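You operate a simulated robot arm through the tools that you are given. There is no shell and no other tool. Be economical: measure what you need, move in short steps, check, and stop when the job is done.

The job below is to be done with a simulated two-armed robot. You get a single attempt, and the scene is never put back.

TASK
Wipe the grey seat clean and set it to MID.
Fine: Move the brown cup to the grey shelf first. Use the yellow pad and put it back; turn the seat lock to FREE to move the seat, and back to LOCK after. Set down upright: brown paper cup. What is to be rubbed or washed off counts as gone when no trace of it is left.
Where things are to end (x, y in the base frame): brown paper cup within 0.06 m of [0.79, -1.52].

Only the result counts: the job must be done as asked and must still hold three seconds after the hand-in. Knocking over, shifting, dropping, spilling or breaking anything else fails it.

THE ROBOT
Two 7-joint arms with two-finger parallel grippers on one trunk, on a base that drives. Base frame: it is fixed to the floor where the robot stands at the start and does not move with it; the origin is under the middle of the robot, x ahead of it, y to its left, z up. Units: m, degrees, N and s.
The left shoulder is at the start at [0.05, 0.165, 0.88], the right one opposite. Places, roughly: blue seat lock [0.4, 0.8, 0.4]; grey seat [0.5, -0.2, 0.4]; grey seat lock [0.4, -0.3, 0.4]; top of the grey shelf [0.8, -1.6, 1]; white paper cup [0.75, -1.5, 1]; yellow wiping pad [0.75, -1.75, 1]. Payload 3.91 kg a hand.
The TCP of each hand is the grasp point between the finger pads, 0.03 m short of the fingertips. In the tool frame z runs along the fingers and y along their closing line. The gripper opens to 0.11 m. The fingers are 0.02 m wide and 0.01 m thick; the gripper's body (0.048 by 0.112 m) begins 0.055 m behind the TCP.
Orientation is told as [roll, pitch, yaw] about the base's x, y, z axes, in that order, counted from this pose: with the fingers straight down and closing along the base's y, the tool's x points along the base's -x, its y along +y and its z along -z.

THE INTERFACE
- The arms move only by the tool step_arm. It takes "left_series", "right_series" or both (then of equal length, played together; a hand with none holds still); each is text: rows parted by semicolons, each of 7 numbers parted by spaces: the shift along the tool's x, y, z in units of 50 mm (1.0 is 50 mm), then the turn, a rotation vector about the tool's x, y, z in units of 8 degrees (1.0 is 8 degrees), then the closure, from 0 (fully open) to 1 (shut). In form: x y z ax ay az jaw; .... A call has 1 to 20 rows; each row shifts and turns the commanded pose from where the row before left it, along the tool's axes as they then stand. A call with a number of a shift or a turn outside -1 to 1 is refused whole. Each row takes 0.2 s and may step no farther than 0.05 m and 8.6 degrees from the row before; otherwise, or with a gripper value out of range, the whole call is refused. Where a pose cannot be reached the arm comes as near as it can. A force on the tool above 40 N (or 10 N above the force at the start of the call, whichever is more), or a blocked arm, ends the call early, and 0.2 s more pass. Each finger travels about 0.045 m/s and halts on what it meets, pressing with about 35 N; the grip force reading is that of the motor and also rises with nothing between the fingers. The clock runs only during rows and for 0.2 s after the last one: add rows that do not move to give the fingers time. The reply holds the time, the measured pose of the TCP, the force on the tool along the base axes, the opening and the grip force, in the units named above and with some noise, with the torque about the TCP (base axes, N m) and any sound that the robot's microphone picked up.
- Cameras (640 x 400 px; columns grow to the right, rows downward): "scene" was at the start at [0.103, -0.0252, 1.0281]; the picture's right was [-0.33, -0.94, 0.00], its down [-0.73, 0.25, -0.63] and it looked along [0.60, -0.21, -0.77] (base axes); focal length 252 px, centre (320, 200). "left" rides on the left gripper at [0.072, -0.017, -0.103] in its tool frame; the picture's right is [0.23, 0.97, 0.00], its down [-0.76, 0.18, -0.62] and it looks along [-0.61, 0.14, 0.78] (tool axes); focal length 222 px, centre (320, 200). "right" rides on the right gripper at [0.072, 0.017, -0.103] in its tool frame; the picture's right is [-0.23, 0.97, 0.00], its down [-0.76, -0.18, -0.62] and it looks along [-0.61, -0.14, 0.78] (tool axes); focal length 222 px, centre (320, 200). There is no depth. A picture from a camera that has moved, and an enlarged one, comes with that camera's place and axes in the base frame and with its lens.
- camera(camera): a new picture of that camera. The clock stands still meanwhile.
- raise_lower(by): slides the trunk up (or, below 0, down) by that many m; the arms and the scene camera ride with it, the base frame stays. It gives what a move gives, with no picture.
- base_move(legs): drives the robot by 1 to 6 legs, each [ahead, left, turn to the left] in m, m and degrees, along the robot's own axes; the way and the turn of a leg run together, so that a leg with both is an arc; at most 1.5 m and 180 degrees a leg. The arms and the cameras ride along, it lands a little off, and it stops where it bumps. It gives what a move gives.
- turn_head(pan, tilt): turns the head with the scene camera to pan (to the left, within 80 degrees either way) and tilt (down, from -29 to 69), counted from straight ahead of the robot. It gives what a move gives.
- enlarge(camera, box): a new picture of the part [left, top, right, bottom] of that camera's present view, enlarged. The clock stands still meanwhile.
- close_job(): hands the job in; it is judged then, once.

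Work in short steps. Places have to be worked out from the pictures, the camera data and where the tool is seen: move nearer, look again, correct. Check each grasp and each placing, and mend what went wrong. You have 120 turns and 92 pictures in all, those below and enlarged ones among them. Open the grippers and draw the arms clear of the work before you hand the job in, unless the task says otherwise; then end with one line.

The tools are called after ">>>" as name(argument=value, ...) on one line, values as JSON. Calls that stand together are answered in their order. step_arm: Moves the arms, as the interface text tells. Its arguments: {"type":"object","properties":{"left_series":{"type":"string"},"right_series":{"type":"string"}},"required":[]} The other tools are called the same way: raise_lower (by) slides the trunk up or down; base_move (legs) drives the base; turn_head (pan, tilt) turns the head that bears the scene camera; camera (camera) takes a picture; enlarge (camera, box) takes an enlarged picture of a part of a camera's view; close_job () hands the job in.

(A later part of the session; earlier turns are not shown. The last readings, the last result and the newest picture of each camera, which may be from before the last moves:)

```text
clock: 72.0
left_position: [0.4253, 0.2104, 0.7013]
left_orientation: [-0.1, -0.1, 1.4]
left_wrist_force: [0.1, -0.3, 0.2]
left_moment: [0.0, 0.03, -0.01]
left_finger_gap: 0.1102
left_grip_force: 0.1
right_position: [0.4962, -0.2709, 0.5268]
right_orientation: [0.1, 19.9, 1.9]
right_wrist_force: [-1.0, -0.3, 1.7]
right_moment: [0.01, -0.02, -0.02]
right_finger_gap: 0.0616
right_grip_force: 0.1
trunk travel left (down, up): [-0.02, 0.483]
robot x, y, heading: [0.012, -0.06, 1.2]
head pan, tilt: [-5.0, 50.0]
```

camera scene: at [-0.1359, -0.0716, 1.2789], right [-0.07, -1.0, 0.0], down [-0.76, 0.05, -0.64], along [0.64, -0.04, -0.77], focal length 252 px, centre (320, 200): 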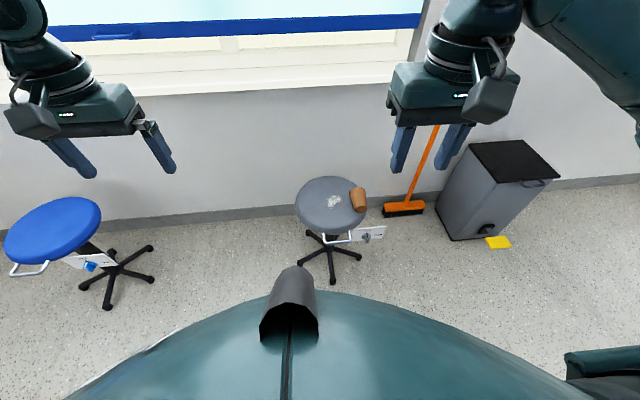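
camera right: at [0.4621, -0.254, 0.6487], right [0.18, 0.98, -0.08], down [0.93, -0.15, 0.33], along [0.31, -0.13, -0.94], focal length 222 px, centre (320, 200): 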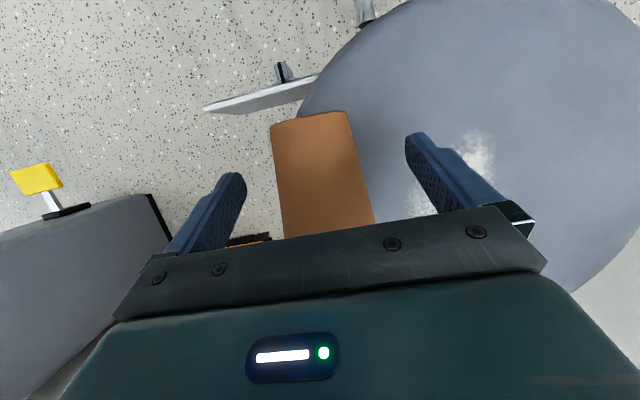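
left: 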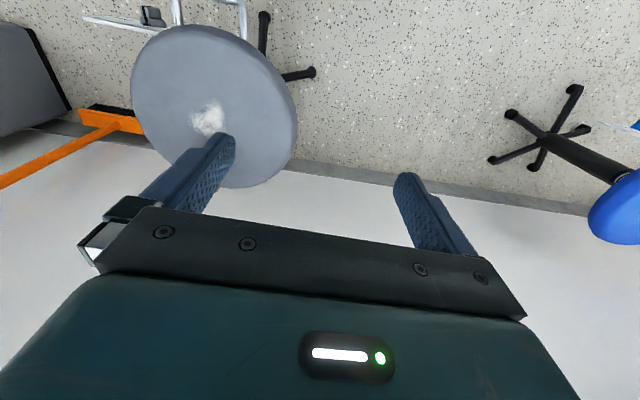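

>>> step_arm(right_series="0 0 0 0 0 0 0.47; 0 0 0 0 0 0 0.5; 0 0 0 0 0 0 0.52; 0 0 0 0 0 0 0.52")

>>> camera(camera="right")

```text
clock: 73.0
left_position: [0.4255, 0.2102, 0.7003]
left_orientation: [0.0, -0.1, 1.5]
left_wrist_force: [-0.3, -0.3, 0.4]
left_moment: [-0.03, 0.02, 0.0]
left_finger_gap: 0.1101
left_grip_force: 0.1
right_position: [0.4945, -0.2701, 0.5268]
right_orientation: [0.0, 20.0, 2.0]
right_wrist_force: [-0.4, 0.7, 0.5]
right_moment: [0.0, 0.0, 0.0]
right_finger_gap: 0.0549
right_grip_force: 34.9
trunk travel left (down, up): [-0.02, 0.483]
robot x, y, heading: [0.0139, -0.0601, 1.2]
head pan, tilt: [-5.0, 50.0]
```

```text
60 pictures are left
camera right: at [0.462, -0.2539, 0.6492], right [0.18, 0.98, -0.08], down [0.93, -0.15, 0.33], along [0.31, -0.13, -0.94], focal length 222 px, centre (320, 200)
```

right: 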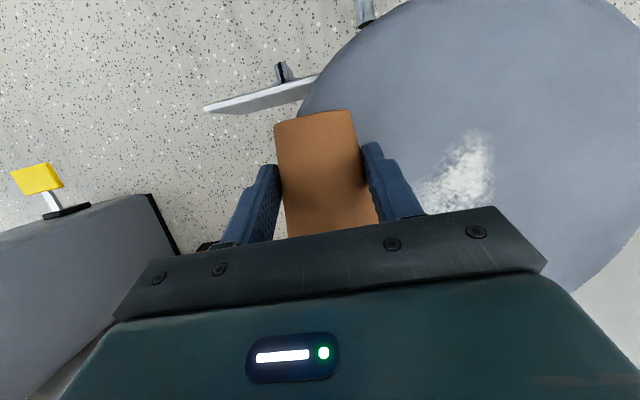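

Gripped at 0.055. I lift slowly, keeping steady closing force.

>>> step_arm(right_series="0 0 0 0 0 0 0.7; 0.1 0 -0.28 0 0 0 0.7; 0.1 0 -0.28 0 0 0 0.7; 0.1 0 -0.28 0 0 0 0.7; 0.1 0 -0.28 0 0 0 0.7; 0 0 0 0 0 0 0.7")

>>> camera(camera="right")

```text
clock: 74.4
left_position: [0.425, 0.2098, 0.6998]
left_orientation: [0.0, -0.1, 1.5]
left_wrist_force: [-0.5, -0.1, 0.2]
left_moment: [-0.01, -0.01, -0.03]
left_finger_gap: 0.11
left_grip_force: 0.0
right_position: [0.4952, -0.2709, 0.586]
right_orientation: [0.1, 20.0, 1.9]
right_wrist_force: [0.3, 0.7, -0.5]
right_moment: [0.02, 0.01, -0.02]
right_finger_gap: 0.0547
right_grip_force: 35.4
trunk travel left (down, up): [-0.02, 0.483]
robot x, y, heading: [0.0169, -0.0585, 1.5]
head pan, tilt: [-5.0, 50.0]
```

```text
59 pictures are left
camera right: at [0.4625, -0.2541, 0.707], right [0.18, 0.98, -0.08], down [0.93, -0.15, 0.33], along [0.31, -0.13, -0.94], focal length 222 px, centre (320, 200)
```

right: 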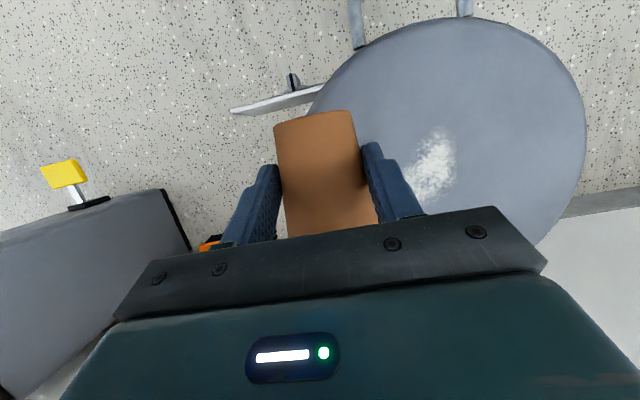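

Stable (gap 0.0547). I raise the trunk, then check.

>>> raise_lower(by=0.4)

```text
clock: 78.2
left_position: [0.4251, 0.2095, 1.1006]
left_orientation: [0.0, 0.0, 1.4]
left_wrist_force: [-0.9, -0.8, -0.1]
left_moment: [0.01, 0.03, 0.0]
left_finger_gap: 0.11
left_grip_force: 0.0
right_position: [0.4969, -0.2711, 0.9853]
right_orientation: [0.0, 20.0, 1.9]
right_wrist_force: [-0.1, 0.2, -0.6]
right_moment: [0.0, -0.01, 0.0]
right_finger_gap: 0.0547
right_grip_force: 34.8
trunk travel left (down, up): [-0.42, 0.083]
robot x, y, heading: [0.0122, -0.0647, 1.4]
head pan, tilt: [-5.0, 50.0]
```

Now I rotate the hand back by 83° to stand the cup up.

>>> step_arm(right_series="0 0 0 0 -0.7 0 0.7; 0 0 0 0 -0.7 0 0.7; 0 0 0 0 -0.7 0 0.7; 0 0 0 0 -0.7 0 0.7; 0 0 0 0 -0.7 0 0.7; 0 0 0 0 -0.7 0 0.7; 0 0 0 0 -0.7 0 0.7; 0 0 0 0 -0.7 0 0.7; 0 0 0 0 -0.7 0 0.7; 0 0 0 0 -0.7 0 0.7; 0 0 0 0 -0.7 0 0.7; 0 0 0 0 -0.7 0 0.7; 0 0 0 0 -0.7 0 0.7; 0 0 0 0 -0.7 0 0.7; 0 0 0 0 -0.6 0 0.7")

>>> turn_head(pan=-25, tilt=30)

>>> camera(camera="scene")

>>> camera(camera="right")

```text
clock: 81.4
left_position: [0.4251, 0.2102, 1.1013]
left_orientation: [0.0, -0.1, 1.4]
left_wrist_force: [0.1, 0.3, 0.1]
left_moment: [-0.02, 0.01, -0.03]
left_finger_gap: 0.1101
left_grip_force: 0.0
right_position: [0.4962, -0.2716, 0.9845]
right_orientation: [0.2, -63.2, 1.8]
right_wrist_force: [0.1, 0.0, -0.8]
right_moment: [0.01, -0.01, 0.01]
right_finger_gap: 0.0546
right_grip_force: 35.1
trunk travel left (down, up): [-0.42, 0.083]
robot x, y, heading: [0.0158, -0.0615, 1.5]
head pan, tilt: [-5.0, 50.0]
```

```text
clock: 82.3
left_position: [0.4247, 0.2094, 1.1007]
left_orientation: [-0.1, -0.1, 1.4]
left_wrist_force: [0.4, 0.4, -0.1]
left_moment: [0.03, 0.02, 0.02]
left_finger_gap: 0.1098
left_grip_force: 0.0
right_position: [0.4958, -0.2708, 0.9843]
right_orientation: [0.2, -63.1, 1.8]
right_wrist_force: [-0.2, 0.5, -0.1]
right_moment: [0.0, 0.0, 0.02]
right_finger_gap: 0.0547
right_grip_force: 35.7
trunk travel left (down, up): [-0.42, 0.083]
robot x, y, heading: [0.0125, -0.0585, 1.5]
head pan, tilt: [-25.0, 30.0]
```

```text
58 pictures are left
camera scene: at [0.1282, -0.097, 1.3784], right [-0.4, -0.92, 0.0], down [-0.46, 0.2, -0.87], along [0.79, -0.35, -0.5], focal length 252 px, centre (320, 200)
```

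scene: 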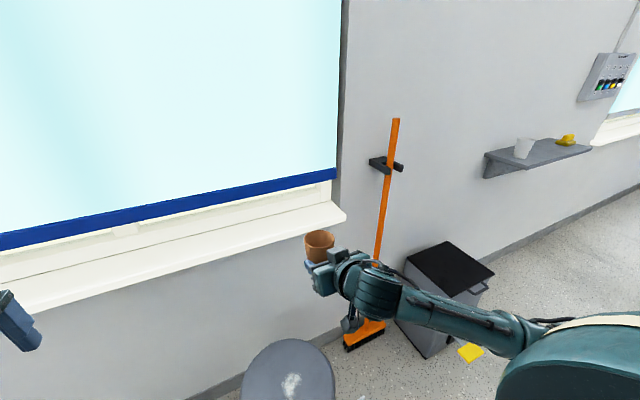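

```text
57 pictures are left
camera right: at [0.3707, -0.2569, 0.9667], right [0.07, 0.98, 0.2], down [-0.21, -0.19, 0.96], along [0.98, -0.11, 0.19], focal length 222 px, centre (320, 200)
```

right: 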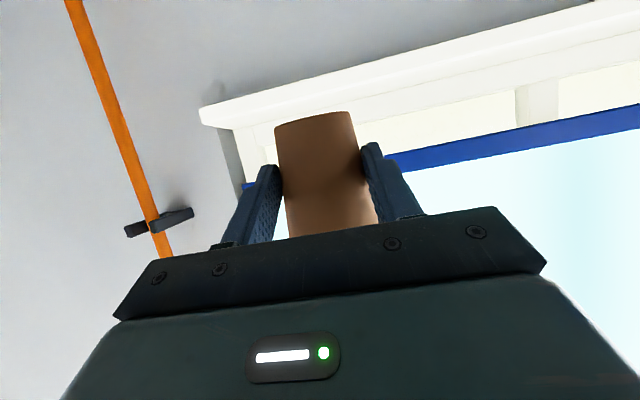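

The cup is upright and firmly held. I raise fully, back off, straighten and drive right toward the shelf.

>>> raise_lower(by=0.08)

>>> base_move(legs=[[-0.18, 0, -1.4], [0, -0.65, 0], [0, -0.63, 0]])

>>> turn_head(pan=0, tilt=30)

>>> camera(camera="scene")

```text
clock: 83.4
left_position: [0.4252, 0.2108, 1.1811]
left_orientation: [0.0, 0.0, 1.4]
left_wrist_force: [-0.1, -0.5, 0.4]
left_moment: [-0.02, 0.01, 0.01]
left_finger_gap: 0.1102
left_grip_force: 0.1
right_position: [0.497, -0.2696, 1.0641]
right_orientation: [0.2, -63.3, 1.7]
right_wrist_force: [0.0, -0.1, -0.7]
right_moment: [0.01, 0.02, 0.02]
right_finger_gap: 0.0546
right_grip_force: 34.9
trunk travel left (down, up): [-0.5, 0.003]
robot x, y, heading: [0.0165, -0.0602, 1.6]
head pan, tilt: [-25.0, 30.0]
```

```text
clock: 96.3
left_position: [0.2568, -1.0775, 1.1803]
left_orientation: [-0.1, 0.0, 0.3]
left_wrist_force: [0.6, 0.1, 0.4]
left_moment: [-0.01, -0.02, 0.0]
left_finger_gap: 0.1101
left_grip_force: 0.2
right_position: [0.3183, -1.5598, 1.0647]
right_orientation: [0.2, -63.2, 0.7]
right_wrist_force: [-0.5, 0.6, 0.3]
right_moment: [-0.03, -0.01, 0.01]
right_finger_gap: 0.0541
right_grip_force: 35.8
trunk travel left (down, up): [-0.5, 0.003]
robot x, y, heading: [-0.1596, -1.3414, 0.2]
head pan, tilt: [-25.0, 30.0]
```

```text
clock: 97.2
left_position: [0.2556, -1.0775, 1.1807]
left_orientation: [-0.1, -0.2, 0.3]
left_wrist_force: [-0.1, 0.0, -0.3]
left_moment: [0.01, 0.01, 0.0]
left_finger_gap: 0.1099
left_grip_force: 0.1
right_position: [0.3182, -1.56, 1.0641]
right_orientation: [0.2, -63.2, 0.6]
right_wrist_force: [0.1, 0.5, -0.4]
right_moment: [0.02, 0.04, 0.0]
right_finger_gap: 0.0539
right_grip_force: 35.0
trunk travel left (down, up): [-0.5, 0.003]
robot x, y, heading: [-0.1614, -1.3468, 0.2]
head pan, tilt: [0.0, 30.0]
```

```text
56 pictures are left
camera scene: at [-0.0384, -1.3414, 1.4584], right [0.0, -1.0, 0.0], down [-0.5, 0.0, -0.87], along [0.87, 0.0, -0.5], focal length 252 px, centre (320, 200)
```

scene: 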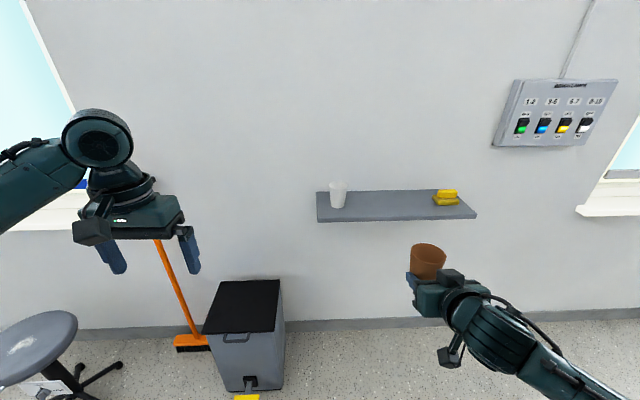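

White cup at about (0.78,-1.41), shelf top z≈0.966, front edge x≈0.70. I drive ahead 0.3 m with the cup held above the shelf level.

>>> base_move(legs=[[0.3, 0.02, 0]])

>>> turn_head(pan=-20, tilt=35)

>>> camera(camera="scene")

```text
clock: 99.2
left_position: [0.5513, -1.0586, 1.1812]
left_orientation: [0.1, 0.0, 0.1]
left_wrist_force: [-0.1, 0.2, 0.2]
left_moment: [0.01, 0.01, 0.02]
left_finger_gap: 0.1099
left_grip_force: 0.1
right_position: [0.6143, -1.5397, 1.0641]
right_orientation: [0.2, -63.3, 0.5]
right_wrist_force: [0.4, 0.0, -0.8]
right_moment: [-0.02, -0.01, -0.02]
right_finger_gap: 0.0475
right_grip_force: 34.5
trunk travel left (down, up): [-0.5, 0.003]
robot x, y, heading: [0.1384, -1.3194, 0.2]
head pan, tilt: [0.0, 30.0]
```

```text
clock: 100.0
left_position: [0.5518, -1.0582, 1.1817]
left_orientation: [0.0, -0.1, 0.0]
left_wrist_force: [-0.8, -0.1, -0.8]
left_moment: [0.0, -0.01, 0.02]
left_finger_gap: 0.1102
left_grip_force: 0.1
right_position: [0.6136, -1.54, 1.0642]
right_orientation: [0.1, -63.2, 0.6]
right_wrist_force: [0.2, 0.4, 0.6]
right_moment: [0.0, 0.01, 0.0]
right_finger_gap: 0.0473
right_grip_force: 35.4
trunk travel left (down, up): [-0.5, 0.003]
robot x, y, heading: [0.1353, -1.3199, -0.0]
head pan, tilt: [-20.0, 35.0]
```

```text
55 pictures are left
camera scene: at [0.2493, -1.3504, 1.4507], right [-0.34, -0.94, 0.0], down [-0.54, 0.19, -0.82], along [0.77, -0.28, -0.57], focal length 252 px, centre (320, 200)
```

scene: 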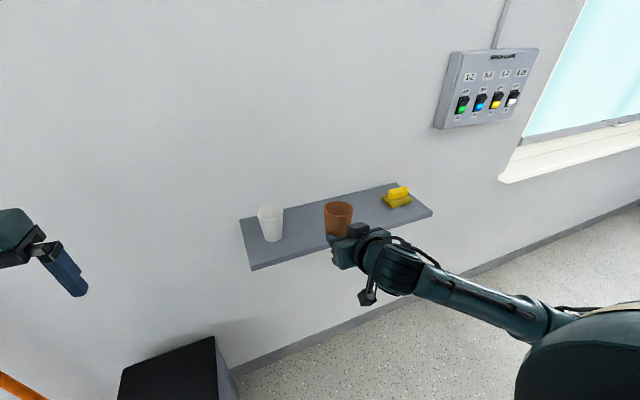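

The gap is shrinking (0.047): the cup is slipping or yielding. I take a close look.

>>> enlarge(camera="scene", box=[240, 170, 440, 310])

>>> camera(camera="right")

```text
2.86 times, centred on (340, 240) of scene
camera zoom: at [0.2493, -1.3504, 1.4507], right [-0.34, -0.94, 0.0], down [-0.54, 0.19, -0.82], along [0.77, -0.28, -0.57], focal length 720 px, centre (263, 86)
```

zoom: 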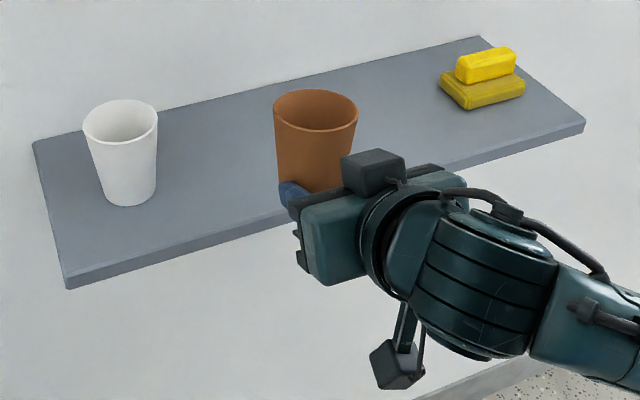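

```text
53 pictures are left
camera right: at [0.4875, -1.5237, 1.0466], right [0.09, 0.97, 0.2], down [-0.21, -0.18, 0.96], along [0.97, -0.13, 0.19], focal length 222 px, centre (320, 200)
```

right: 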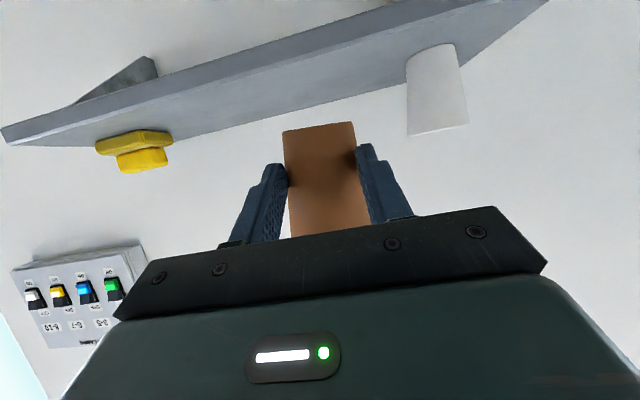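

The cup is creeping upward in the grip. I ease the closing target to just under the present gap and place it without delay: 0.15 m forward, then down to about 1 cm above the shelf.

>>> step_arm(right_series="-0.17 0 0.33 0 0 0 0.578; -0.27 0 0.53 0 0 0 0.578; -0.34 0 0.66 0 0 0 0.578; -0.34 0 0.66 0 0 0 0.578; -0.24 0 0.48 0 0 0 0.578; 0 0 0 0 0 0 0.578; 0.25 0 0.13 0 0 0 0.578; 0.36 0 0.18 0 0 0 0.578; 0.28 0 0.14 0 0 0 0.578; 0 0 0 0 0 0 0.578")

>>> camera(camera="right")

>>> enlarge(camera="scene", box=[240, 170, 440, 310])

```text
clock: 102.2
left_position: [0.5515, -1.0577, 1.1813]
left_orientation: [0.0, -0.1, 0.2]
left_wrist_force: [0.7, -0.1, 0.4]
left_moment: [0.01, 0.02, -0.01]
left_finger_gap: 0.11
left_grip_force: 0.0
right_position: [0.7617, -1.5376, 1.0141]
right_orientation: [0.0, -63.2, 0.5]
right_wrist_force: [-0.3, -0.5, 0.1]
right_moment: [-0.01, 0.0, 0.0]
right_finger_gap: 0.0477
right_grip_force: 27.5
trunk travel left (down, up): [-0.5, 0.003]
robot x, y, heading: [0.1334, -1.3171, 0.0]
head pan, tilt: [-20.0, 35.0]
```

```text
52 pictures are left
camera right: at [0.6364, -1.5222, 0.996], right [0.09, 0.97, 0.2], down [-0.21, -0.18, 0.96], along [0.97, -0.13, 0.19], focal length 222 px, centre (320, 200)
```

right: 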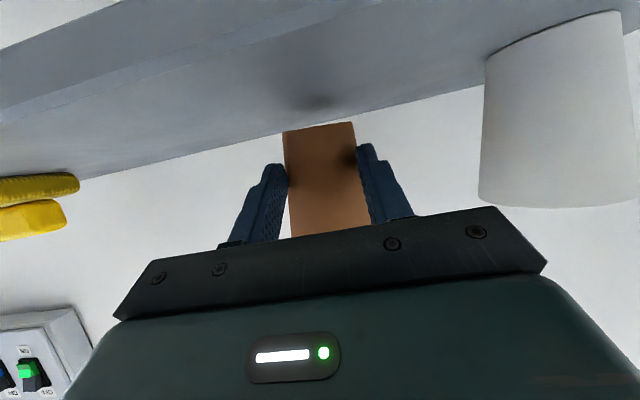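

```text
2.86 times, centred on (340, 240) of scene
camera zoom: at [0.2492, -1.3505, 1.4507], right [-0.34, -0.94, 0.0], down [-0.54, 0.2, -0.82], along [0.77, -0.28, -0.57], focal length 720 px, centre (263, 86)
```

zoom: 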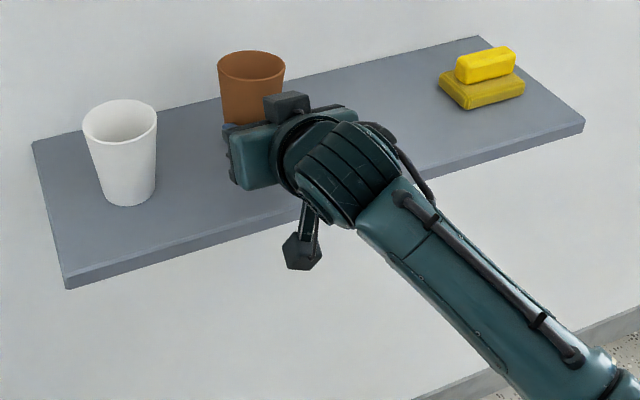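

Stable now. Bottom is ~1.5 cm above the shelf; I lower 12 mm and read the force.

>>> step_arm(right_series="0.107 0 0.055 0 0 0 0.578; 0.107 0 0.055 0 0 0 0.578; 0 0 0 0 0 0 0.578")

>>> enlarge(camera="right", box=[240, 60, 440, 200])

```text
clock: 103.0
left_position: [0.5526, -1.0586, 1.1806]
left_orientation: [0.0, -0.1, 0.2]
left_wrist_force: [1.1, 0.3, -0.5]
left_moment: [-0.02, 0.04, 0.02]
left_finger_gap: 0.1098
left_grip_force: 0.1
right_position: [0.7625, -1.5381, 1.0034]
right_orientation: [0.0, -63.2, 0.5]
right_wrist_force: [0.2, 0.2, 0.1]
right_moment: [0.01, 0.01, 0.01]
right_finger_gap: 0.0475
right_grip_force: 35.0
trunk travel left (down, up): [-0.5, 0.003]
robot x, y, heading: [0.1347, -1.3176, 0.0]
head pan, tilt: [-20.0, 35.0]
```

```text
2.86 times, centred on (340, 130) of right
camera zoom: at [0.6372, -1.5221, 0.9853], right [0.09, 0.97, 0.2], down [-0.21, -0.18, 0.96], along [0.97, -0.13, 0.19], focal length 635 px, centre (263, 400)
```

zoom: 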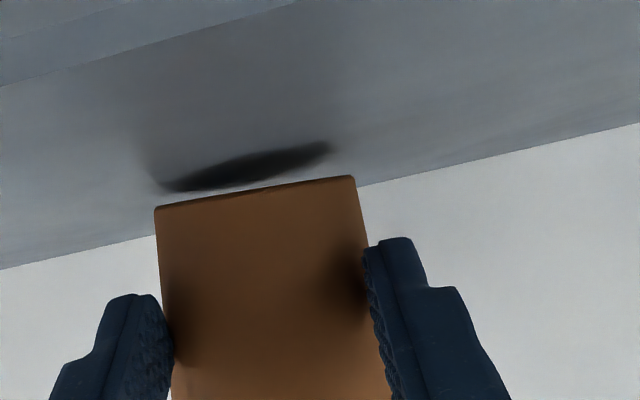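

About 5 mm left. I lower 6 mm in small rows.

>>> step_arm(right_series="0.036 0 0.018 0 0 0 0.578; 0.036 0 0.018 0 0 0 0.578; 0.036 0 0.018 0 0 0 0.578; 0 0 0 0 0 0 0.578")

>>> enlarge(camera="right", box=[240, 60, 440, 200])

```text
clock: 104.0
left_position: [0.5524, -1.0578, 1.1802]
left_orientation: [0.0, -0.2, 0.0]
left_wrist_force: [-0.3, -0.1, -0.4]
left_moment: [0.03, 0.04, -0.04]
left_finger_gap: 0.1101
left_grip_force: 0.0
right_position: [0.7622, -1.5382, 0.9949]
right_orientation: [0.2, -62.9, 0.5]
right_wrist_force: [0.1, 0.0, 0.3]
right_moment: [-0.03, -0.01, -0.02]
right_finger_gap: 0.0473
right_grip_force: 17.8
trunk travel left (down, up): [-0.5, 0.003]
robot x, y, heading: [0.1355, -1.3232, 0.2]
head pan, tilt: [-20.0, 35.0]
```

```text
2.86 times, centred on (340, 130) of right
camera zoom: at [0.6365, -1.522, 0.978], right [0.09, 0.97, 0.2], down [-0.21, -0.18, 0.96], along [0.97, -0.13, 0.19], focal length 635 px, centre (263, 400)
```

zoom: 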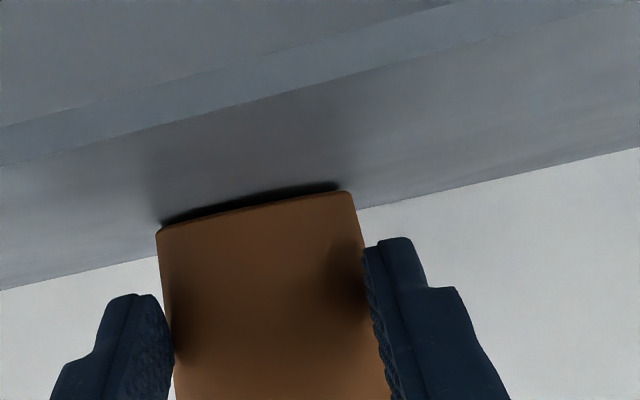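

The cup has touched the shelf. I open slowly.

>>> step_arm(right_series="0 0 0 0 0 0 0.56; 0 0 0 0 0 0 0.54; 0 0 0 0 0 0 0.5; 0 0 0 0 0 0 0.4; 0 0 0 0 0 0 0.25; 0 0 0 0 0 0 0.1; 0 0 0 0 0 0 0.1; 0 0 0 0 0 0 0.1")

>>> enlarge(camera="scene", box=[240, 170, 440, 310])

>>> camera(camera="right")

```text
clock: 105.8
left_position: [0.5513, -1.0591, 1.1816]
left_orientation: [-0.1, 0.0, 0.1]
left_wrist_force: [1.1, 1.2, -1.2]
left_moment: [0.02, -0.02, 0.02]
left_finger_gap: 0.11
left_grip_force: 0.1
right_position: [0.7627, -1.5388, 0.9973]
right_orientation: [0.2, -63.3, 0.5]
right_wrist_force: [0.5, 0.6, -0.1]
right_moment: [-0.03, 0.02, 0.03]
right_finger_gap: 0.0988
right_grip_force: 0.0
trunk travel left (down, up): [-0.5, 0.003]
robot x, y, heading: [0.1339, -1.3214, 0.2]
head pan, tilt: [-20.0, 35.0]
```

```text
2.86 times, centred on (340, 240) of scene
camera zoom: at [0.2492, -1.3505, 1.4507], right [-0.34, -0.94, 0.0], down [-0.54, 0.2, -0.82], along [0.77, -0.28, -0.57], focal length 720 px, centre (263, 86)
```

zoom: 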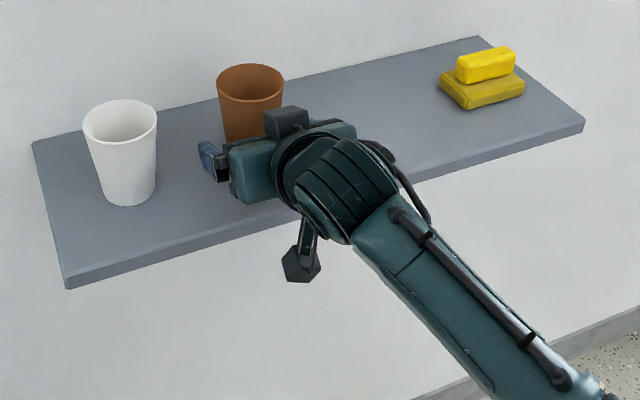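

```text
47 pictures are left
camera right: at [0.637, -1.5221, 0.9794], right [0.09, 0.97, 0.2], down [-0.21, -0.18, 0.96], along [0.97, -0.13, 0.19], focal length 222 px, centre (320, 200)
```

right: 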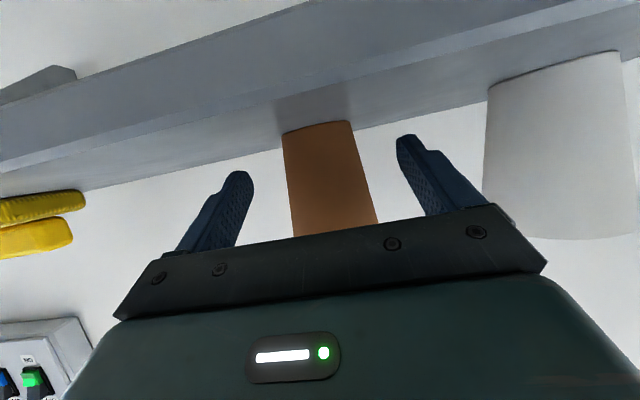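

The cup stands free. I back the hand straight out.

>>> step_arm(right_series="0.2 0 -0.4 0 0 0 0.1; 0.41 0 -0.8 0 0 0 0.1; 0.41 0 -0.8 0 0 0 0; 0.41 0 -0.8 0 0 0 0; 0.41 0 -0.8 0 0 0 0")

>>> enlarge(camera="scene", box=[230, 160, 450, 300])

```text
clock: 107.0
left_position: [0.552, -1.0583, 1.181]
left_orientation: [-0.1, -0.1, 0.1]
left_wrist_force: [-0.1, 0.1, 0.4]
left_moment: [-0.01, -0.03, 0.01]
left_finger_gap: 0.1099
left_grip_force: 0.1
right_position: [0.5597, -1.5398, 0.9982]
right_orientation: [0.1, -63.3, 0.5]
right_wrist_force: [-0.4, 0.2, 0.1]
right_moment: [-0.03, 0.04, 0.01]
right_finger_gap: 0.1101
right_grip_force: 0.1
trunk travel left (down, up): [-0.5, 0.003]
robot x, y, heading: [0.1352, -1.322, 0.4]
head pan, tilt: [-20.0, 35.0]
```

```text
2.86 times, centred on (340, 230) of scene
camera zoom: at [0.2483, -1.3503, 1.4508], right [-0.34, -0.94, 0.0], down [-0.54, 0.19, -0.82], along [0.77, -0.28, -0.57], focal length 720 px, centre (263, 114)
```

zoom: 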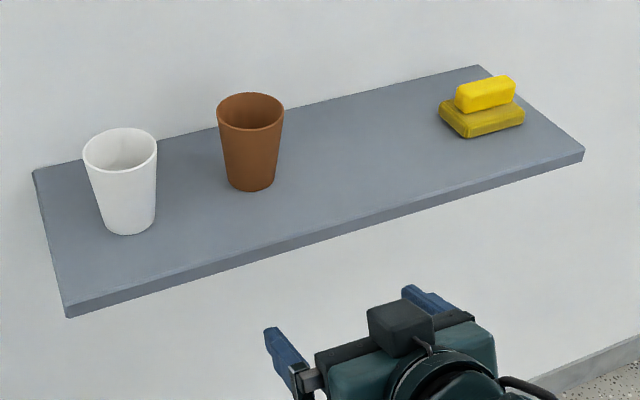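

Brown cup is at about (0.79,-1.535), upright. Next the pad: I raise the hand, turn it tool-down and move the base right 0.27 m.

>>> step_arm(right_series="-0.85 0 0.43 0 0 0 0; -0.85 0 0.43 0 0 0 0; -0.85 0 0.43 0 0 0 0; 0 0 0 0 1 0 0; 0 0 0 0 1 0 0; 0 0 0 0 1 0 0; 0 0 0 0 1 0 0; 0 0 0 0 1 0 0; 0 0 0 0 1 0 0; 0 0 0 0 1 0 0; 0 0 0 0 0.9 0 0")

>>> base_move(legs=[[0, -0.27, 0]])

>>> camera(camera="right")

```text
clock: 109.4
left_position: [0.5527, -1.0586, 1.1808]
left_orientation: [0.0, -0.1, 0.0]
left_wrist_force: [-0.9, -0.3, -0.5]
left_moment: [-0.02, -0.02, 0.02]
left_finger_gap: 0.11
left_grip_force: 0.1
right_position: [0.6752, -1.5402, 1.082]
right_orientation: [0.1, 0.1, 0.6]
right_wrist_force: [0.5, -0.2, 0.1]
right_moment: [-0.01, -0.02, 0.0]
right_finger_gap: 0.1099
right_grip_force: 0.0
trunk travel left (down, up): [-0.5, 0.003]
robot x, y, heading: [0.1345, -1.3195, 0.3]
head pan, tilt: [-20.0, 35.0]
```

```text
clock: 112.4
left_position: [0.552, -1.3276, 1.1797]
left_orientation: [0.1, -0.1, 0.2]
left_wrist_force: [-0.7, -0.4, 0.3]
left_moment: [0.01, 0.02, 0.03]
left_finger_gap: 0.11
left_grip_force: 0.1
right_position: [0.6766, -1.8086, 1.0809]
right_orientation: [0.1, 0.0, 0.6]
right_wrist_force: [-0.5, -1.0, 0.7]
right_moment: [0.0, 0.03, 0.03]
right_finger_gap: 0.11
right_grip_force: 0.1
trunk travel left (down, up): [-0.5, 0.003]
robot x, y, heading: [0.1353, -1.5918, 0.2]
head pan, tilt: [-20.0, 35.0]
```

```text
45 pictures are left
camera right: at [0.603, -1.7927, 1.1851], right [0.21, 0.98, 0.0], down [0.76, -0.17, 0.62], along [0.61, -0.13, -0.78], focal length 222 px, centre (320, 200)
```

right: 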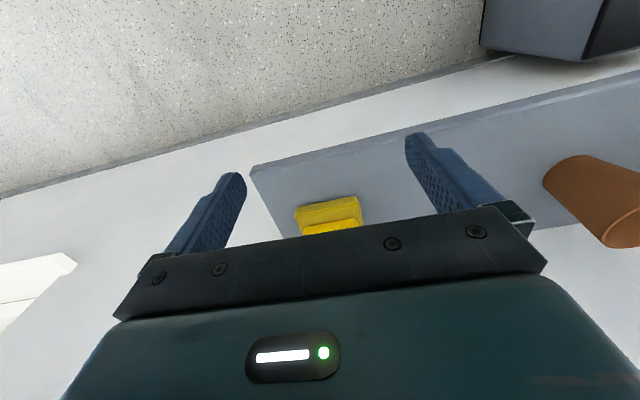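

>>> turn_head(pan=-15, tilt=35)

>>> enlarge(camera="scene", box=[230, 130, 430, 270])

```text
clock: 113.1
left_position: [0.5524, -1.3282, 1.182]
left_orientation: [0.1, -0.1, 0.1]
left_wrist_force: [0.2, 1.3, -0.2]
left_moment: [0.0, 0.03, -0.01]
left_finger_gap: 0.1101
left_grip_force: 0.1
right_position: [0.6753, -1.8091, 1.0806]
right_orientation: [0.1, 0.0, 0.7]
right_wrist_force: [-0.3, -0.2, -1.0]
right_moment: [-0.01, 0.01, 0.0]
right_finger_gap: 0.1099
right_grip_force: 0.1
trunk travel left (down, up): [-0.5, 0.003]
robot x, y, heading: [0.1361, -1.5947, -0.0]
head pan, tilt: [-15.0, 35.0]
```

```text
2.86 times, centred on (330, 200) of scene
camera zoom: at [0.2522, -1.6134, 1.4507], right [-0.26, -0.97, 0.0], down [-0.55, 0.15, -0.82], along [0.79, -0.21, -0.57], focal length 720 px, centre (291, 200)
```

zoom: 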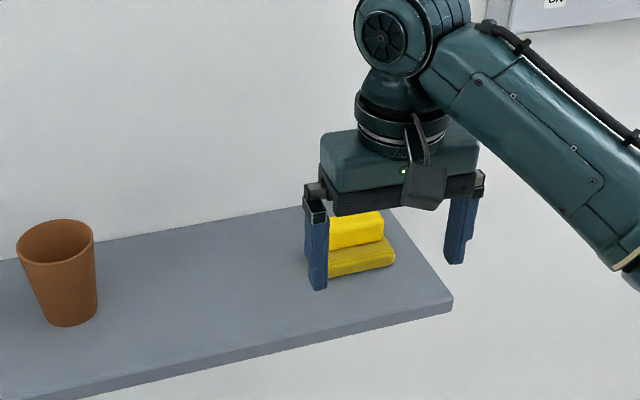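

Pad centre is about (0.81,-1.823). I move above it and look.

>>> step_arm(right_series="-0.9 -0.1 0 0 0 0 0; -0.9 -0.1 0 0 0 0 0; -0.9 -0.1 0 0 0 0 0; 0 0 0 0 0 0 0")

>>> camera(camera="right")

>>> enlarge(camera="scene", box=[280, 130, 430, 250])

```text
clock: 114.1
left_position: [0.5529, -1.3293, 1.1817]
left_orientation: [0.1, 0.0, 0.2]
left_wrist_force: [0.4, -0.3, 0.3]
left_moment: [0.01, 0.0, 0.03]
left_finger_gap: 0.11
left_grip_force: 0.1
right_position: [0.7988, -1.8228, 1.0794]
right_orientation: [-0.1, -0.1, 0.8]
right_wrist_force: [0.9, -0.5, -0.4]
right_moment: [-0.02, -0.02, 0.02]
right_finger_gap: 0.1099
right_grip_force: 0.1
right hand out of reach, approached as far as the arm can: row 3
trunk travel left (down, up): [-0.5, 0.003]
robot x, y, heading: [0.139, -1.591, 0.0]
head pan, tilt: [-15.0, 35.0]
```

```text
43 pictures are left
camera right: at [0.7256, -1.8077, 1.1843], right [0.21, 0.98, 0.0], down [0.76, -0.17, 0.62], along [0.61, -0.13, -0.78], focal length 222 px, centre (320, 200)
```

right: 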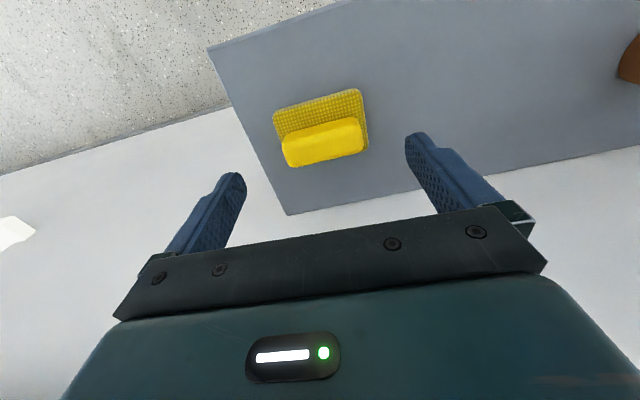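

```text
3.33 times, centred on (355, 190) of scene
camera zoom: at [0.2527, -1.6154, 1.4506], right [-0.26, -0.97, 0.0], down [-0.55, 0.15, -0.82], along [0.79, -0.21, -0.57], focal length 840 px, centre (203, 233)
```

zoom: 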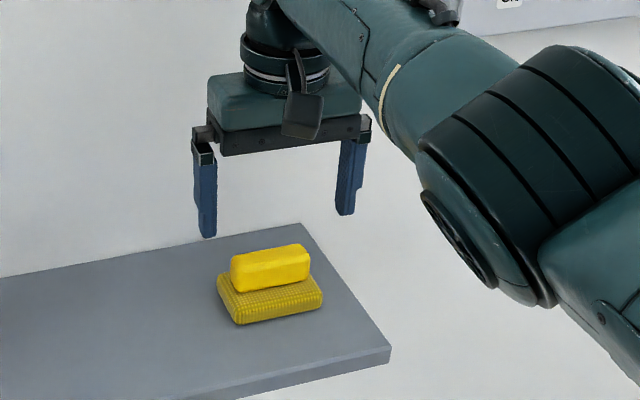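

The pad's handle centre is (0.802,-1.821), right under the hand. I lower via the trunk to TCP z≈1.027.

>>> raise_lower(by=-0.052)

>>> camera(camera="right")

>>> enlarge(camera="scene", box=[280, 110, 430, 230])

```text
clock: 115.0
left_position: [0.552, -1.3278, 1.129]
left_orientation: [0.0, -0.1, 0.2]
left_wrist_force: [-0.5, 0.1, 0.3]
left_moment: [0.03, -0.01, -0.02]
left_finger_gap: 0.1099
left_grip_force: 0.1
right_position: [0.7991, -1.8226, 1.0294]
right_orientation: [0.0, -0.1, 0.7]
right_wrist_force: [-0.8, 0.2, -0.8]
right_moment: [0.02, -0.01, -0.01]
right_finger_gap: 0.1103
right_grip_force: 0.1
trunk travel left (down, up): [-0.448, 0.055]
robot x, y, heading: [0.1318, -1.5899, 0.4]
head pan, tilt: [-15.0, 35.0]
```

```text
41 pictures are left
camera right: at [0.725, -1.8057, 1.1331], right [0.21, 0.98, 0.0], down [0.76, -0.17, 0.62], along [0.61, -0.13, -0.78], focal length 222 px, centre (320, 200)
```

right: 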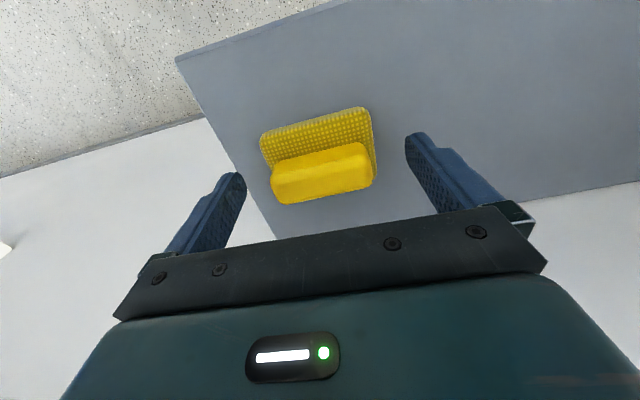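

```text
3.33 times, centred on (355, 170) of scene
camera zoom: at [0.2519, -1.6134, 1.3987], right [-0.26, -0.97, 0.0], down [-0.55, 0.15, -0.82], along [0.79, -0.21, -0.57], focal length 840 px, centre (203, 300)
```

zoom: 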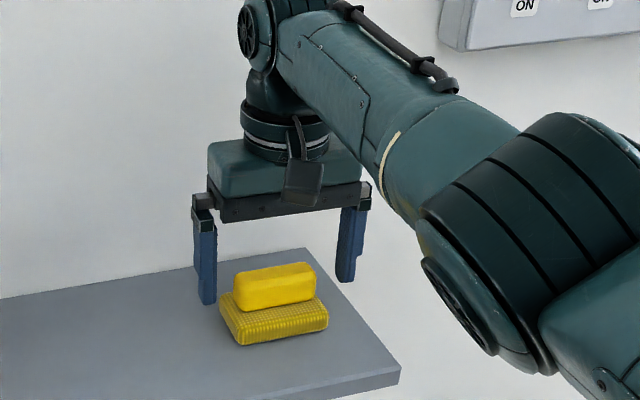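

Fingers straddle the handle. I lower 5 mm more, then close.

>>> raise_lower(by=-0.005)

>>> step_arm(right_series="0 0 0 0 0 0 0.2; 0 0 0 0 0 0 0.35; 0 0 0 0 0 0 0.5; 0 0 0 0 0 0 0.7; 0 0 0 0 0 0 0.8; 0 0 0 0 0 0 0.8")

>>> camera(camera="right")

```text
clock: 115.5
left_position: [0.5528, -1.3273, 1.1235]
left_orientation: [0.0, -0.1, 0.3]
left_wrist_force: [0.6, -0.4, 0.2]
left_moment: [0.0, 0.01, -0.03]
left_finger_gap: 0.1101
left_grip_force: 0.1
right_position: [0.7984, -1.8218, 1.0242]
right_orientation: [0.1, -0.1, 0.7]
right_wrist_force: [0.0, -0.1, 0.9]
right_moment: [0.0, -0.01, -0.04]
right_finger_gap: 0.1101
right_grip_force: 0.0
trunk travel left (down, up): [-0.443, 0.06]
robot x, y, heading: [0.1365, -1.5924, 0.2]
head pan, tilt: [-15.0, 35.0]
```

```text
clock: 116.9
left_position: [0.5519, -1.3278, 1.1249]
left_orientation: [0.1, -0.1, 0.2]
left_wrist_force: [-0.4, -0.7, -0.1]
left_moment: [0.01, 0.02, -0.02]
left_finger_gap: 0.1101
left_grip_force: 0.0
right_position: [0.7997, -1.8213, 1.0237]
right_orientation: [0.1, 0.0, 0.7]
right_wrist_force: [0.4, -0.4, 0.8]
right_moment: [0.0, 0.03, 0.02]
right_finger_gap: 0.0692
right_grip_force: 34.8
trunk travel left (down, up): [-0.443, 0.06]
robot x, y, heading: [0.1347, -1.5888, 0.3]
head pan, tilt: [-15.0, 35.0]
```

```text
39 pictures are left
camera right: at [0.7252, -1.8058, 1.128], right [0.21, 0.98, 0.0], down [0.76, -0.17, 0.62], along [0.61, -0.13, -0.78], focal length 222 px, centre (320, 200)
```

right: 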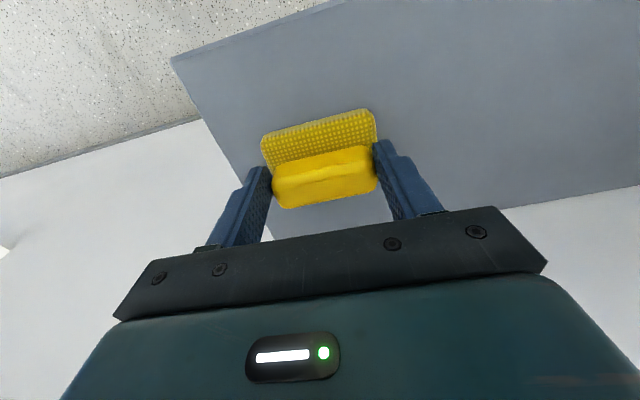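

Gripped at 0.069 (TCP at (0.800,-1.821,1.024) is the pad's home). I lift by the trunk and verify.

>>> raise_lower(by=0.055)

>>> step_arm(right_series="0.9 0 0 0 0 0 0.8; 0.9 0 0 0 0 0 0.8; 0.9 0 0 0 0 0 0.8; 0.9 0 0 0 0 0 0.8; 0.9 0 0 0 0 0 0.8")

>>> enlarge(camera="scene", box=[230, 100, 470, 300])

```text
clock: 117.9
left_position: [0.5536, -1.3272, 1.1788]
left_orientation: [0.1, 0.0, 0.2]
left_wrist_force: [-0.2, -0.5, 0.5]
left_moment: [0.0, 0.02, 0.0]
left_finger_gap: 0.11
left_grip_force: 0.0
right_position: [0.7995, -1.822, 1.0788]
right_orientation: [0.0, 0.0, 0.7]
right_wrist_force: [0.1, -0.1, -0.6]
right_moment: [0.0, -0.02, 0.0]
right_finger_gap: 0.069
right_grip_force: 35.1
trunk travel left (down, up): [-0.498, 0.005]
robot x, y, heading: [0.1365, -1.5932, 0.1]
head pan, tilt: [-15.0, 35.0]
```

```text
clock: 119.1
left_position: [0.5522, -1.3282, 1.1801]
left_orientation: [0.1, -0.1, 0.2]
left_wrist_force: [0.0, -0.4, 0.1]
left_moment: [-0.02, 0.01, 0.01]
left_finger_gap: 0.11
left_grip_force: 0.1
right_position: [0.5722, -1.8252, 1.0778]
right_orientation: [0.0, 0.0, 0.6]
right_wrist_force: [0.0, 0.3, -0.6]
right_moment: [-0.01, -0.01, -0.02]
right_finger_gap: 0.0691
right_grip_force: 34.6
trunk travel left (down, up): [-0.498, 0.005]
robot x, y, heading: [0.1362, -1.5934, -0.1]
head pan, tilt: [-15.0, 35.0]
```

```text
2.00 times, centred on (350, 200) of scene
camera zoom: at [0.2515, -1.6138, 1.4487], right [-0.26, -0.97, 0.0], down [-0.55, 0.15, -0.82], along [0.79, -0.21, -0.57], focal length 504 px, centre (260, 200)
```

zoom: 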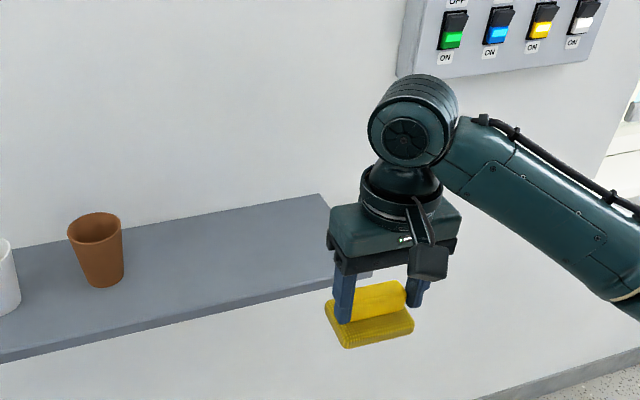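

Pad held. Back away and drive left to the stool.

>>> base_move(legs=[[-0.33, 0, 0], [0, 0.8, 0], [0, 0.8, 0]])

```text
clock: 135.3
left_position: [0.2215, 0.2747, 1.1794]
left_orientation: [0.0, -0.1, 0.3]
left_wrist_force: [0.2, -0.2, 1.0]
left_moment: [-0.02, 0.02, 0.02]
left_finger_gap: 0.1099
left_grip_force: 0.0
right_position: [0.2426, -0.2233, 1.0789]
right_orientation: [0.1, 0.0, 0.8]
right_wrist_force: [0.0, 0.1, -1.5]
right_moment: [0.02, 0.02, -0.04]
right_finger_gap: 0.0689
right_grip_force: 34.6
trunk travel left (down, up): [-0.498, 0.005]
robot x, y, heading: [-0.1937, 0.0087, 0.1]
head pan, tilt: [-15.0, 35.0]
```

Grip unchanged. I drive in and lower the trunk over the seat.

>>> base_move(legs=[[0.2, 0, 0]])

>>> raise_lower(by=-0.42)

>>> turn_head(pan=-10, tilt=50)

>>> camera(camera="right")

>>> enlarge(camera="scene", box=[220, 70, 440, 270])

```text
clock: 136.9
left_position: [0.4199, 0.2762, 1.1785]
left_orientation: [0.0, 0.0, 0.2]
left_wrist_force: [0.0, -0.7, -0.2]
left_moment: [-0.02, 0.0, 0.0]
left_finger_gap: 0.1102
left_grip_force: 0.1
right_position: [0.4414, -0.2217, 1.0784]
right_orientation: [0.0, 0.0, 0.8]
right_wrist_force: [-0.4, 0.2, -0.3]
right_moment: [0.0, 0.04, -0.03]
right_finger_gap: 0.0689
right_grip_force: 35.2
trunk travel left (down, up): [-0.498, 0.005]
robot x, y, heading: [0.0065, 0.0093, 0.4]
head pan, tilt: [-15.0, 35.0]
```

```text
refused: -0.42 is not a number from -0.4 to 0.4
```

```text
clock: 137.7
left_position: [0.4201, 0.2764, 1.1794]
left_orientation: [0.0, 0.0, 0.3]
left_wrist_force: [-0.2, -0.1, 0.2]
left_moment: [-0.01, 0.02, -0.02]
left_finger_gap: 0.1099
left_grip_force: 0.0
right_position: [0.4419, -0.2222, 1.0786]
right_orientation: [0.0, 0.1, 0.8]
right_wrist_force: [-0.8, 0.2, -0.1]
right_moment: [-0.04, 0.01, 0.0]
right_finger_gap: 0.0688
right_grip_force: 35.3
trunk travel left (down, up): [-0.498, 0.005]
robot x, y, heading: [0.0071, 0.009, 0.4]
head pan, tilt: [-10.0, 50.0]
```

```text
37 pictures are left
camera right: at [0.3687, -0.2054, 1.1825], right [0.21, 0.98, 0.0], down [0.76, -0.17, 0.62], along [0.61, -0.13, -0.78], focal length 222 px, centre (320, 200)
```

right: 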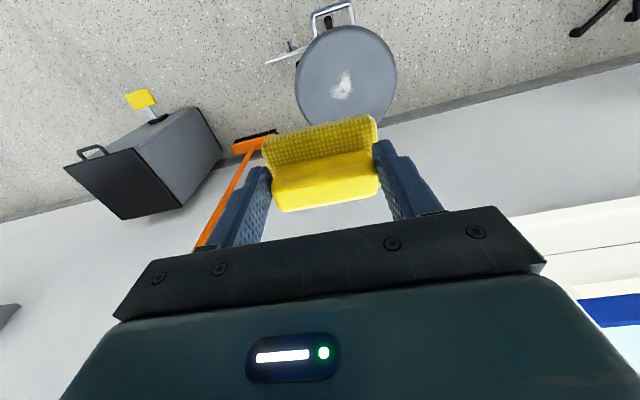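

```text
2.00 times, centred on (330, 170) of scene
camera zoom: at [0.1108, -0.0011, 1.427], right [-0.17, -0.99, 0.0], down [-0.75, 0.13, -0.64], along [0.63, -0.11, -0.77], focal length 504 px, centre (300, 260)
```

zoom: 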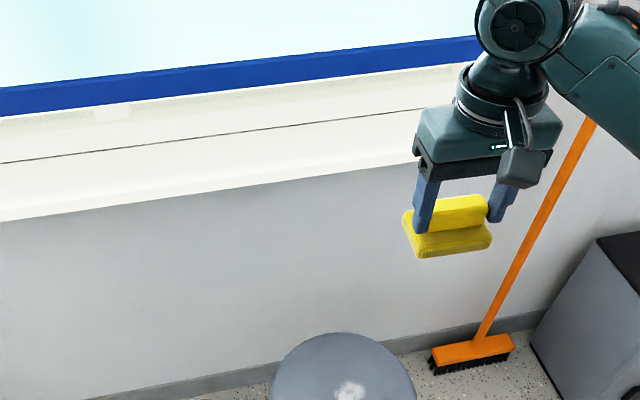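

Powder at (0.52,-0.174). Lower trunk 0.4 m and move the pad above it.

>>> raise_lower(by=-0.4)

>>> step_arm(right_series="-0.78 0.48 0 0 0 0 0.8; -0.78 0.48 0 0 0 0 0.8; 0 0 0.9 0 0 0 0.8; 0 0 0.9 0 0 0 0.8; 0 0 0 0 0 0 0.8")

>>> camera(camera="right")

```text
clock: 141.5
left_position: [0.4206, 0.2749, 0.779]
left_orientation: [0.0, -0.1, 0.3]
left_wrist_force: [-0.4, 0.1, -0.3]
left_moment: [0.0, 0.02, -0.02]
left_finger_gap: 0.1101
left_grip_force: 0.1
right_position: [0.4418, -0.2208, 0.6802]
right_orientation: [0.0, 0.0, 0.9]
right_wrist_force: [-0.5, -0.3, -0.4]
right_moment: [-0.04, -0.01, 0.02]
right_finger_gap: 0.0689
right_grip_force: 34.6
trunk travel left (down, up): [-0.098, 0.405]
robot x, y, heading: [0.0031, 0.0142, 0.3]
head pan, tilt: [-10.0, 50.0]
```

```text
clock: 142.7
left_position: [0.4199, 0.2746, 0.7806]
left_orientation: [0.0, -0.1, 0.3]
left_wrist_force: [0.2, 0.0, 0.0]
left_moment: [-0.03, 0.02, -0.02]
left_finger_gap: 0.1099
left_grip_force: 0.0
right_position: [0.5208, -0.1716, 0.5891]
right_orientation: [0.0, -0.1, 0.8]
right_wrist_force: [0.3, -0.2, -0.7]
right_moment: [0.02, 0.0, -0.01]
right_finger_gap: 0.0691
right_grip_force: 35.3
trunk travel left (down, up): [-0.098, 0.405]
robot x, y, heading: [0.0024, 0.0122, 0.4]
head pan, tilt: [-10.0, 50.0]
```

```text
35 pictures are left
camera right: at [0.4478, -0.1557, 0.6929], right [0.21, 0.98, 0.0], down [0.76, -0.17, 0.62], along [0.61, -0.13, -0.78], focal length 222 px, centre (320, 200)
```

right: 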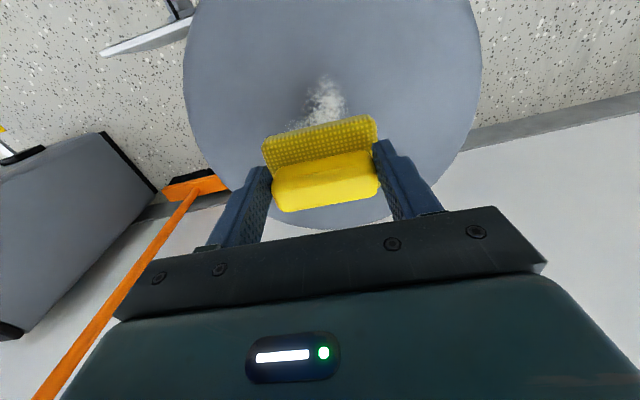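

Descend toward contact, watching force.

>>> step_arm(right_series="0 0 0.4 0 0 0 0.8; 0 0 0.4 0 0 0 0.8; 0 0 0.08 0 0 0 0.8; 0 0 0 0 0 0 0.8")

```text
clock: 143.7
left_position: [0.4197, 0.2757, 0.7791]
left_orientation: [0.0, -0.2, 0.3]
left_wrist_force: [-0.3, -0.3, -0.5]
left_moment: [0.01, 0.05, 0.02]
left_finger_gap: 0.1099
left_grip_force: 0.0
right_position: [0.519, -0.1745, 0.5457]
right_orientation: [0.0, 0.0, 0.8]
right_wrist_force: [0.0, 0.3, -0.2]
right_moment: [-0.03, 0.03, -0.07]
right_finger_gap: 0.0689
right_grip_force: 34.9
trunk travel left (down, up): [-0.098, 0.405]
robot x, y, heading: [0.0029, 0.0132, 0.6]
head pan, tilt: [-10.0, 50.0]
```

>>> step_arm(right_series="0 0 0.06 0 0 0 0.8; 0 0 0.06 0 0 0 0.8; 0 0 0 0 0 0 0.8")

```text
clock: 144.5
left_position: [0.4204, 0.275, 0.7794]
left_orientation: [0.0, -0.1, 0.2]
left_wrist_force: [-0.5, 0.6, -0.3]
left_moment: [0.0, 0.01, 0.02]
left_finger_gap: 0.11
left_grip_force: 0.0
right_position: [0.5194, -0.1728, 0.5395]
right_orientation: [0.0, 0.0, 0.8]
right_wrist_force: [-0.3, -0.3, -1.3]
right_moment: [0.0, 0.03, -0.03]
right_finger_gap: 0.0689
right_grip_force: 34.9
trunk travel left (down, up): [-0.098, 0.405]
robot x, y, heading: [0.0021, 0.0138, 0.2]
head pan, tilt: [-10.0, 50.0]
```

No contact yet; continuing in small steps.

>>> step_arm(right_series="0 0 0.06 0 0 0 0.8; 0 0 0.06 0 0 0 0.8; 0 0 0 0 0 0 0.8")

```text
clock: 145.3
left_position: [0.4186, 0.2752, 0.7795]
left_orientation: [0.0, -0.2, 0.3]
left_wrist_force: [0.4, 1.2, 0.6]
left_moment: [-0.01, -0.01, 0.03]
left_finger_gap: 0.1099
left_grip_force: 0.1
right_position: [0.5215, -0.1736, 0.5353]
right_orientation: [0.0, -0.4, 0.7]
right_wrist_force: [-3.1, -2.4, 21.6]
right_moment: [-0.11, 0.51, 0.04]
right_finger_gap: 0.0688
right_grip_force: 34.7
trunk travel left (down, up): [-0.098, 0.405]
robot x, y, heading: [0.0072, 0.0085, 0.1]
head pan, tilt: [-10.0, 50.0]
```

Contact at TCP z≈0.536 with ~20 N. I ease a millimetre and wipe along x.

>>> step_arm(right_series="0 0 -0.02 0 0 0 0.8; 0.4 0 0 0 0 0 0.8; 0.4 0 0 0 0 0 0.8; 0.4 0 0 0 0 0 0.8; -0.4 0 0 0 0 0 0.8; -0.4 0 0 0 0 0 0.8; -0.4 0 0 0 0 0 0.8; -0.4 0 0 0 0 0 0.8; -0.4 0 0 0 0 0 0.8; -0.4 0 0 0 0 0 0.8; 0 0.5 0 0 0 0 0.8; 0.4 0 0 0 0 0 0.8; 0.4 0 0 0 0 0 0.8; 0.4 0 0 0 0 0 0.8; 0.4 0 0 0 0 0 0.8; 0.4 0 0 0 0 0 0.8; 0.4 0 0 0 0 0 0.8")

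```text
clock: 148.9
left_position: [0.4201, 0.2767, 0.7778]
left_orientation: [0.0, -0.1, 0.3]
left_wrist_force: [-0.7, -0.5, -0.1]
left_moment: [0.0, -0.01, 0.04]
left_finger_gap: 0.1098
left_grip_force: 0.0
right_position: [0.4582, -0.1485, 0.535]
right_orientation: [0.0, -0.2, 0.8]
right_wrist_force: [0.2, 0.0, -0.9]
right_moment: [0.0, -0.04, 0.02]
right_finger_gap: 0.069
right_grip_force: 35.3
trunk travel left (down, up): [-0.098, 0.405]
robot x, y, heading: [0.0052, 0.0107, 0.4]
head pan, tilt: [-10.0, 50.0]
```

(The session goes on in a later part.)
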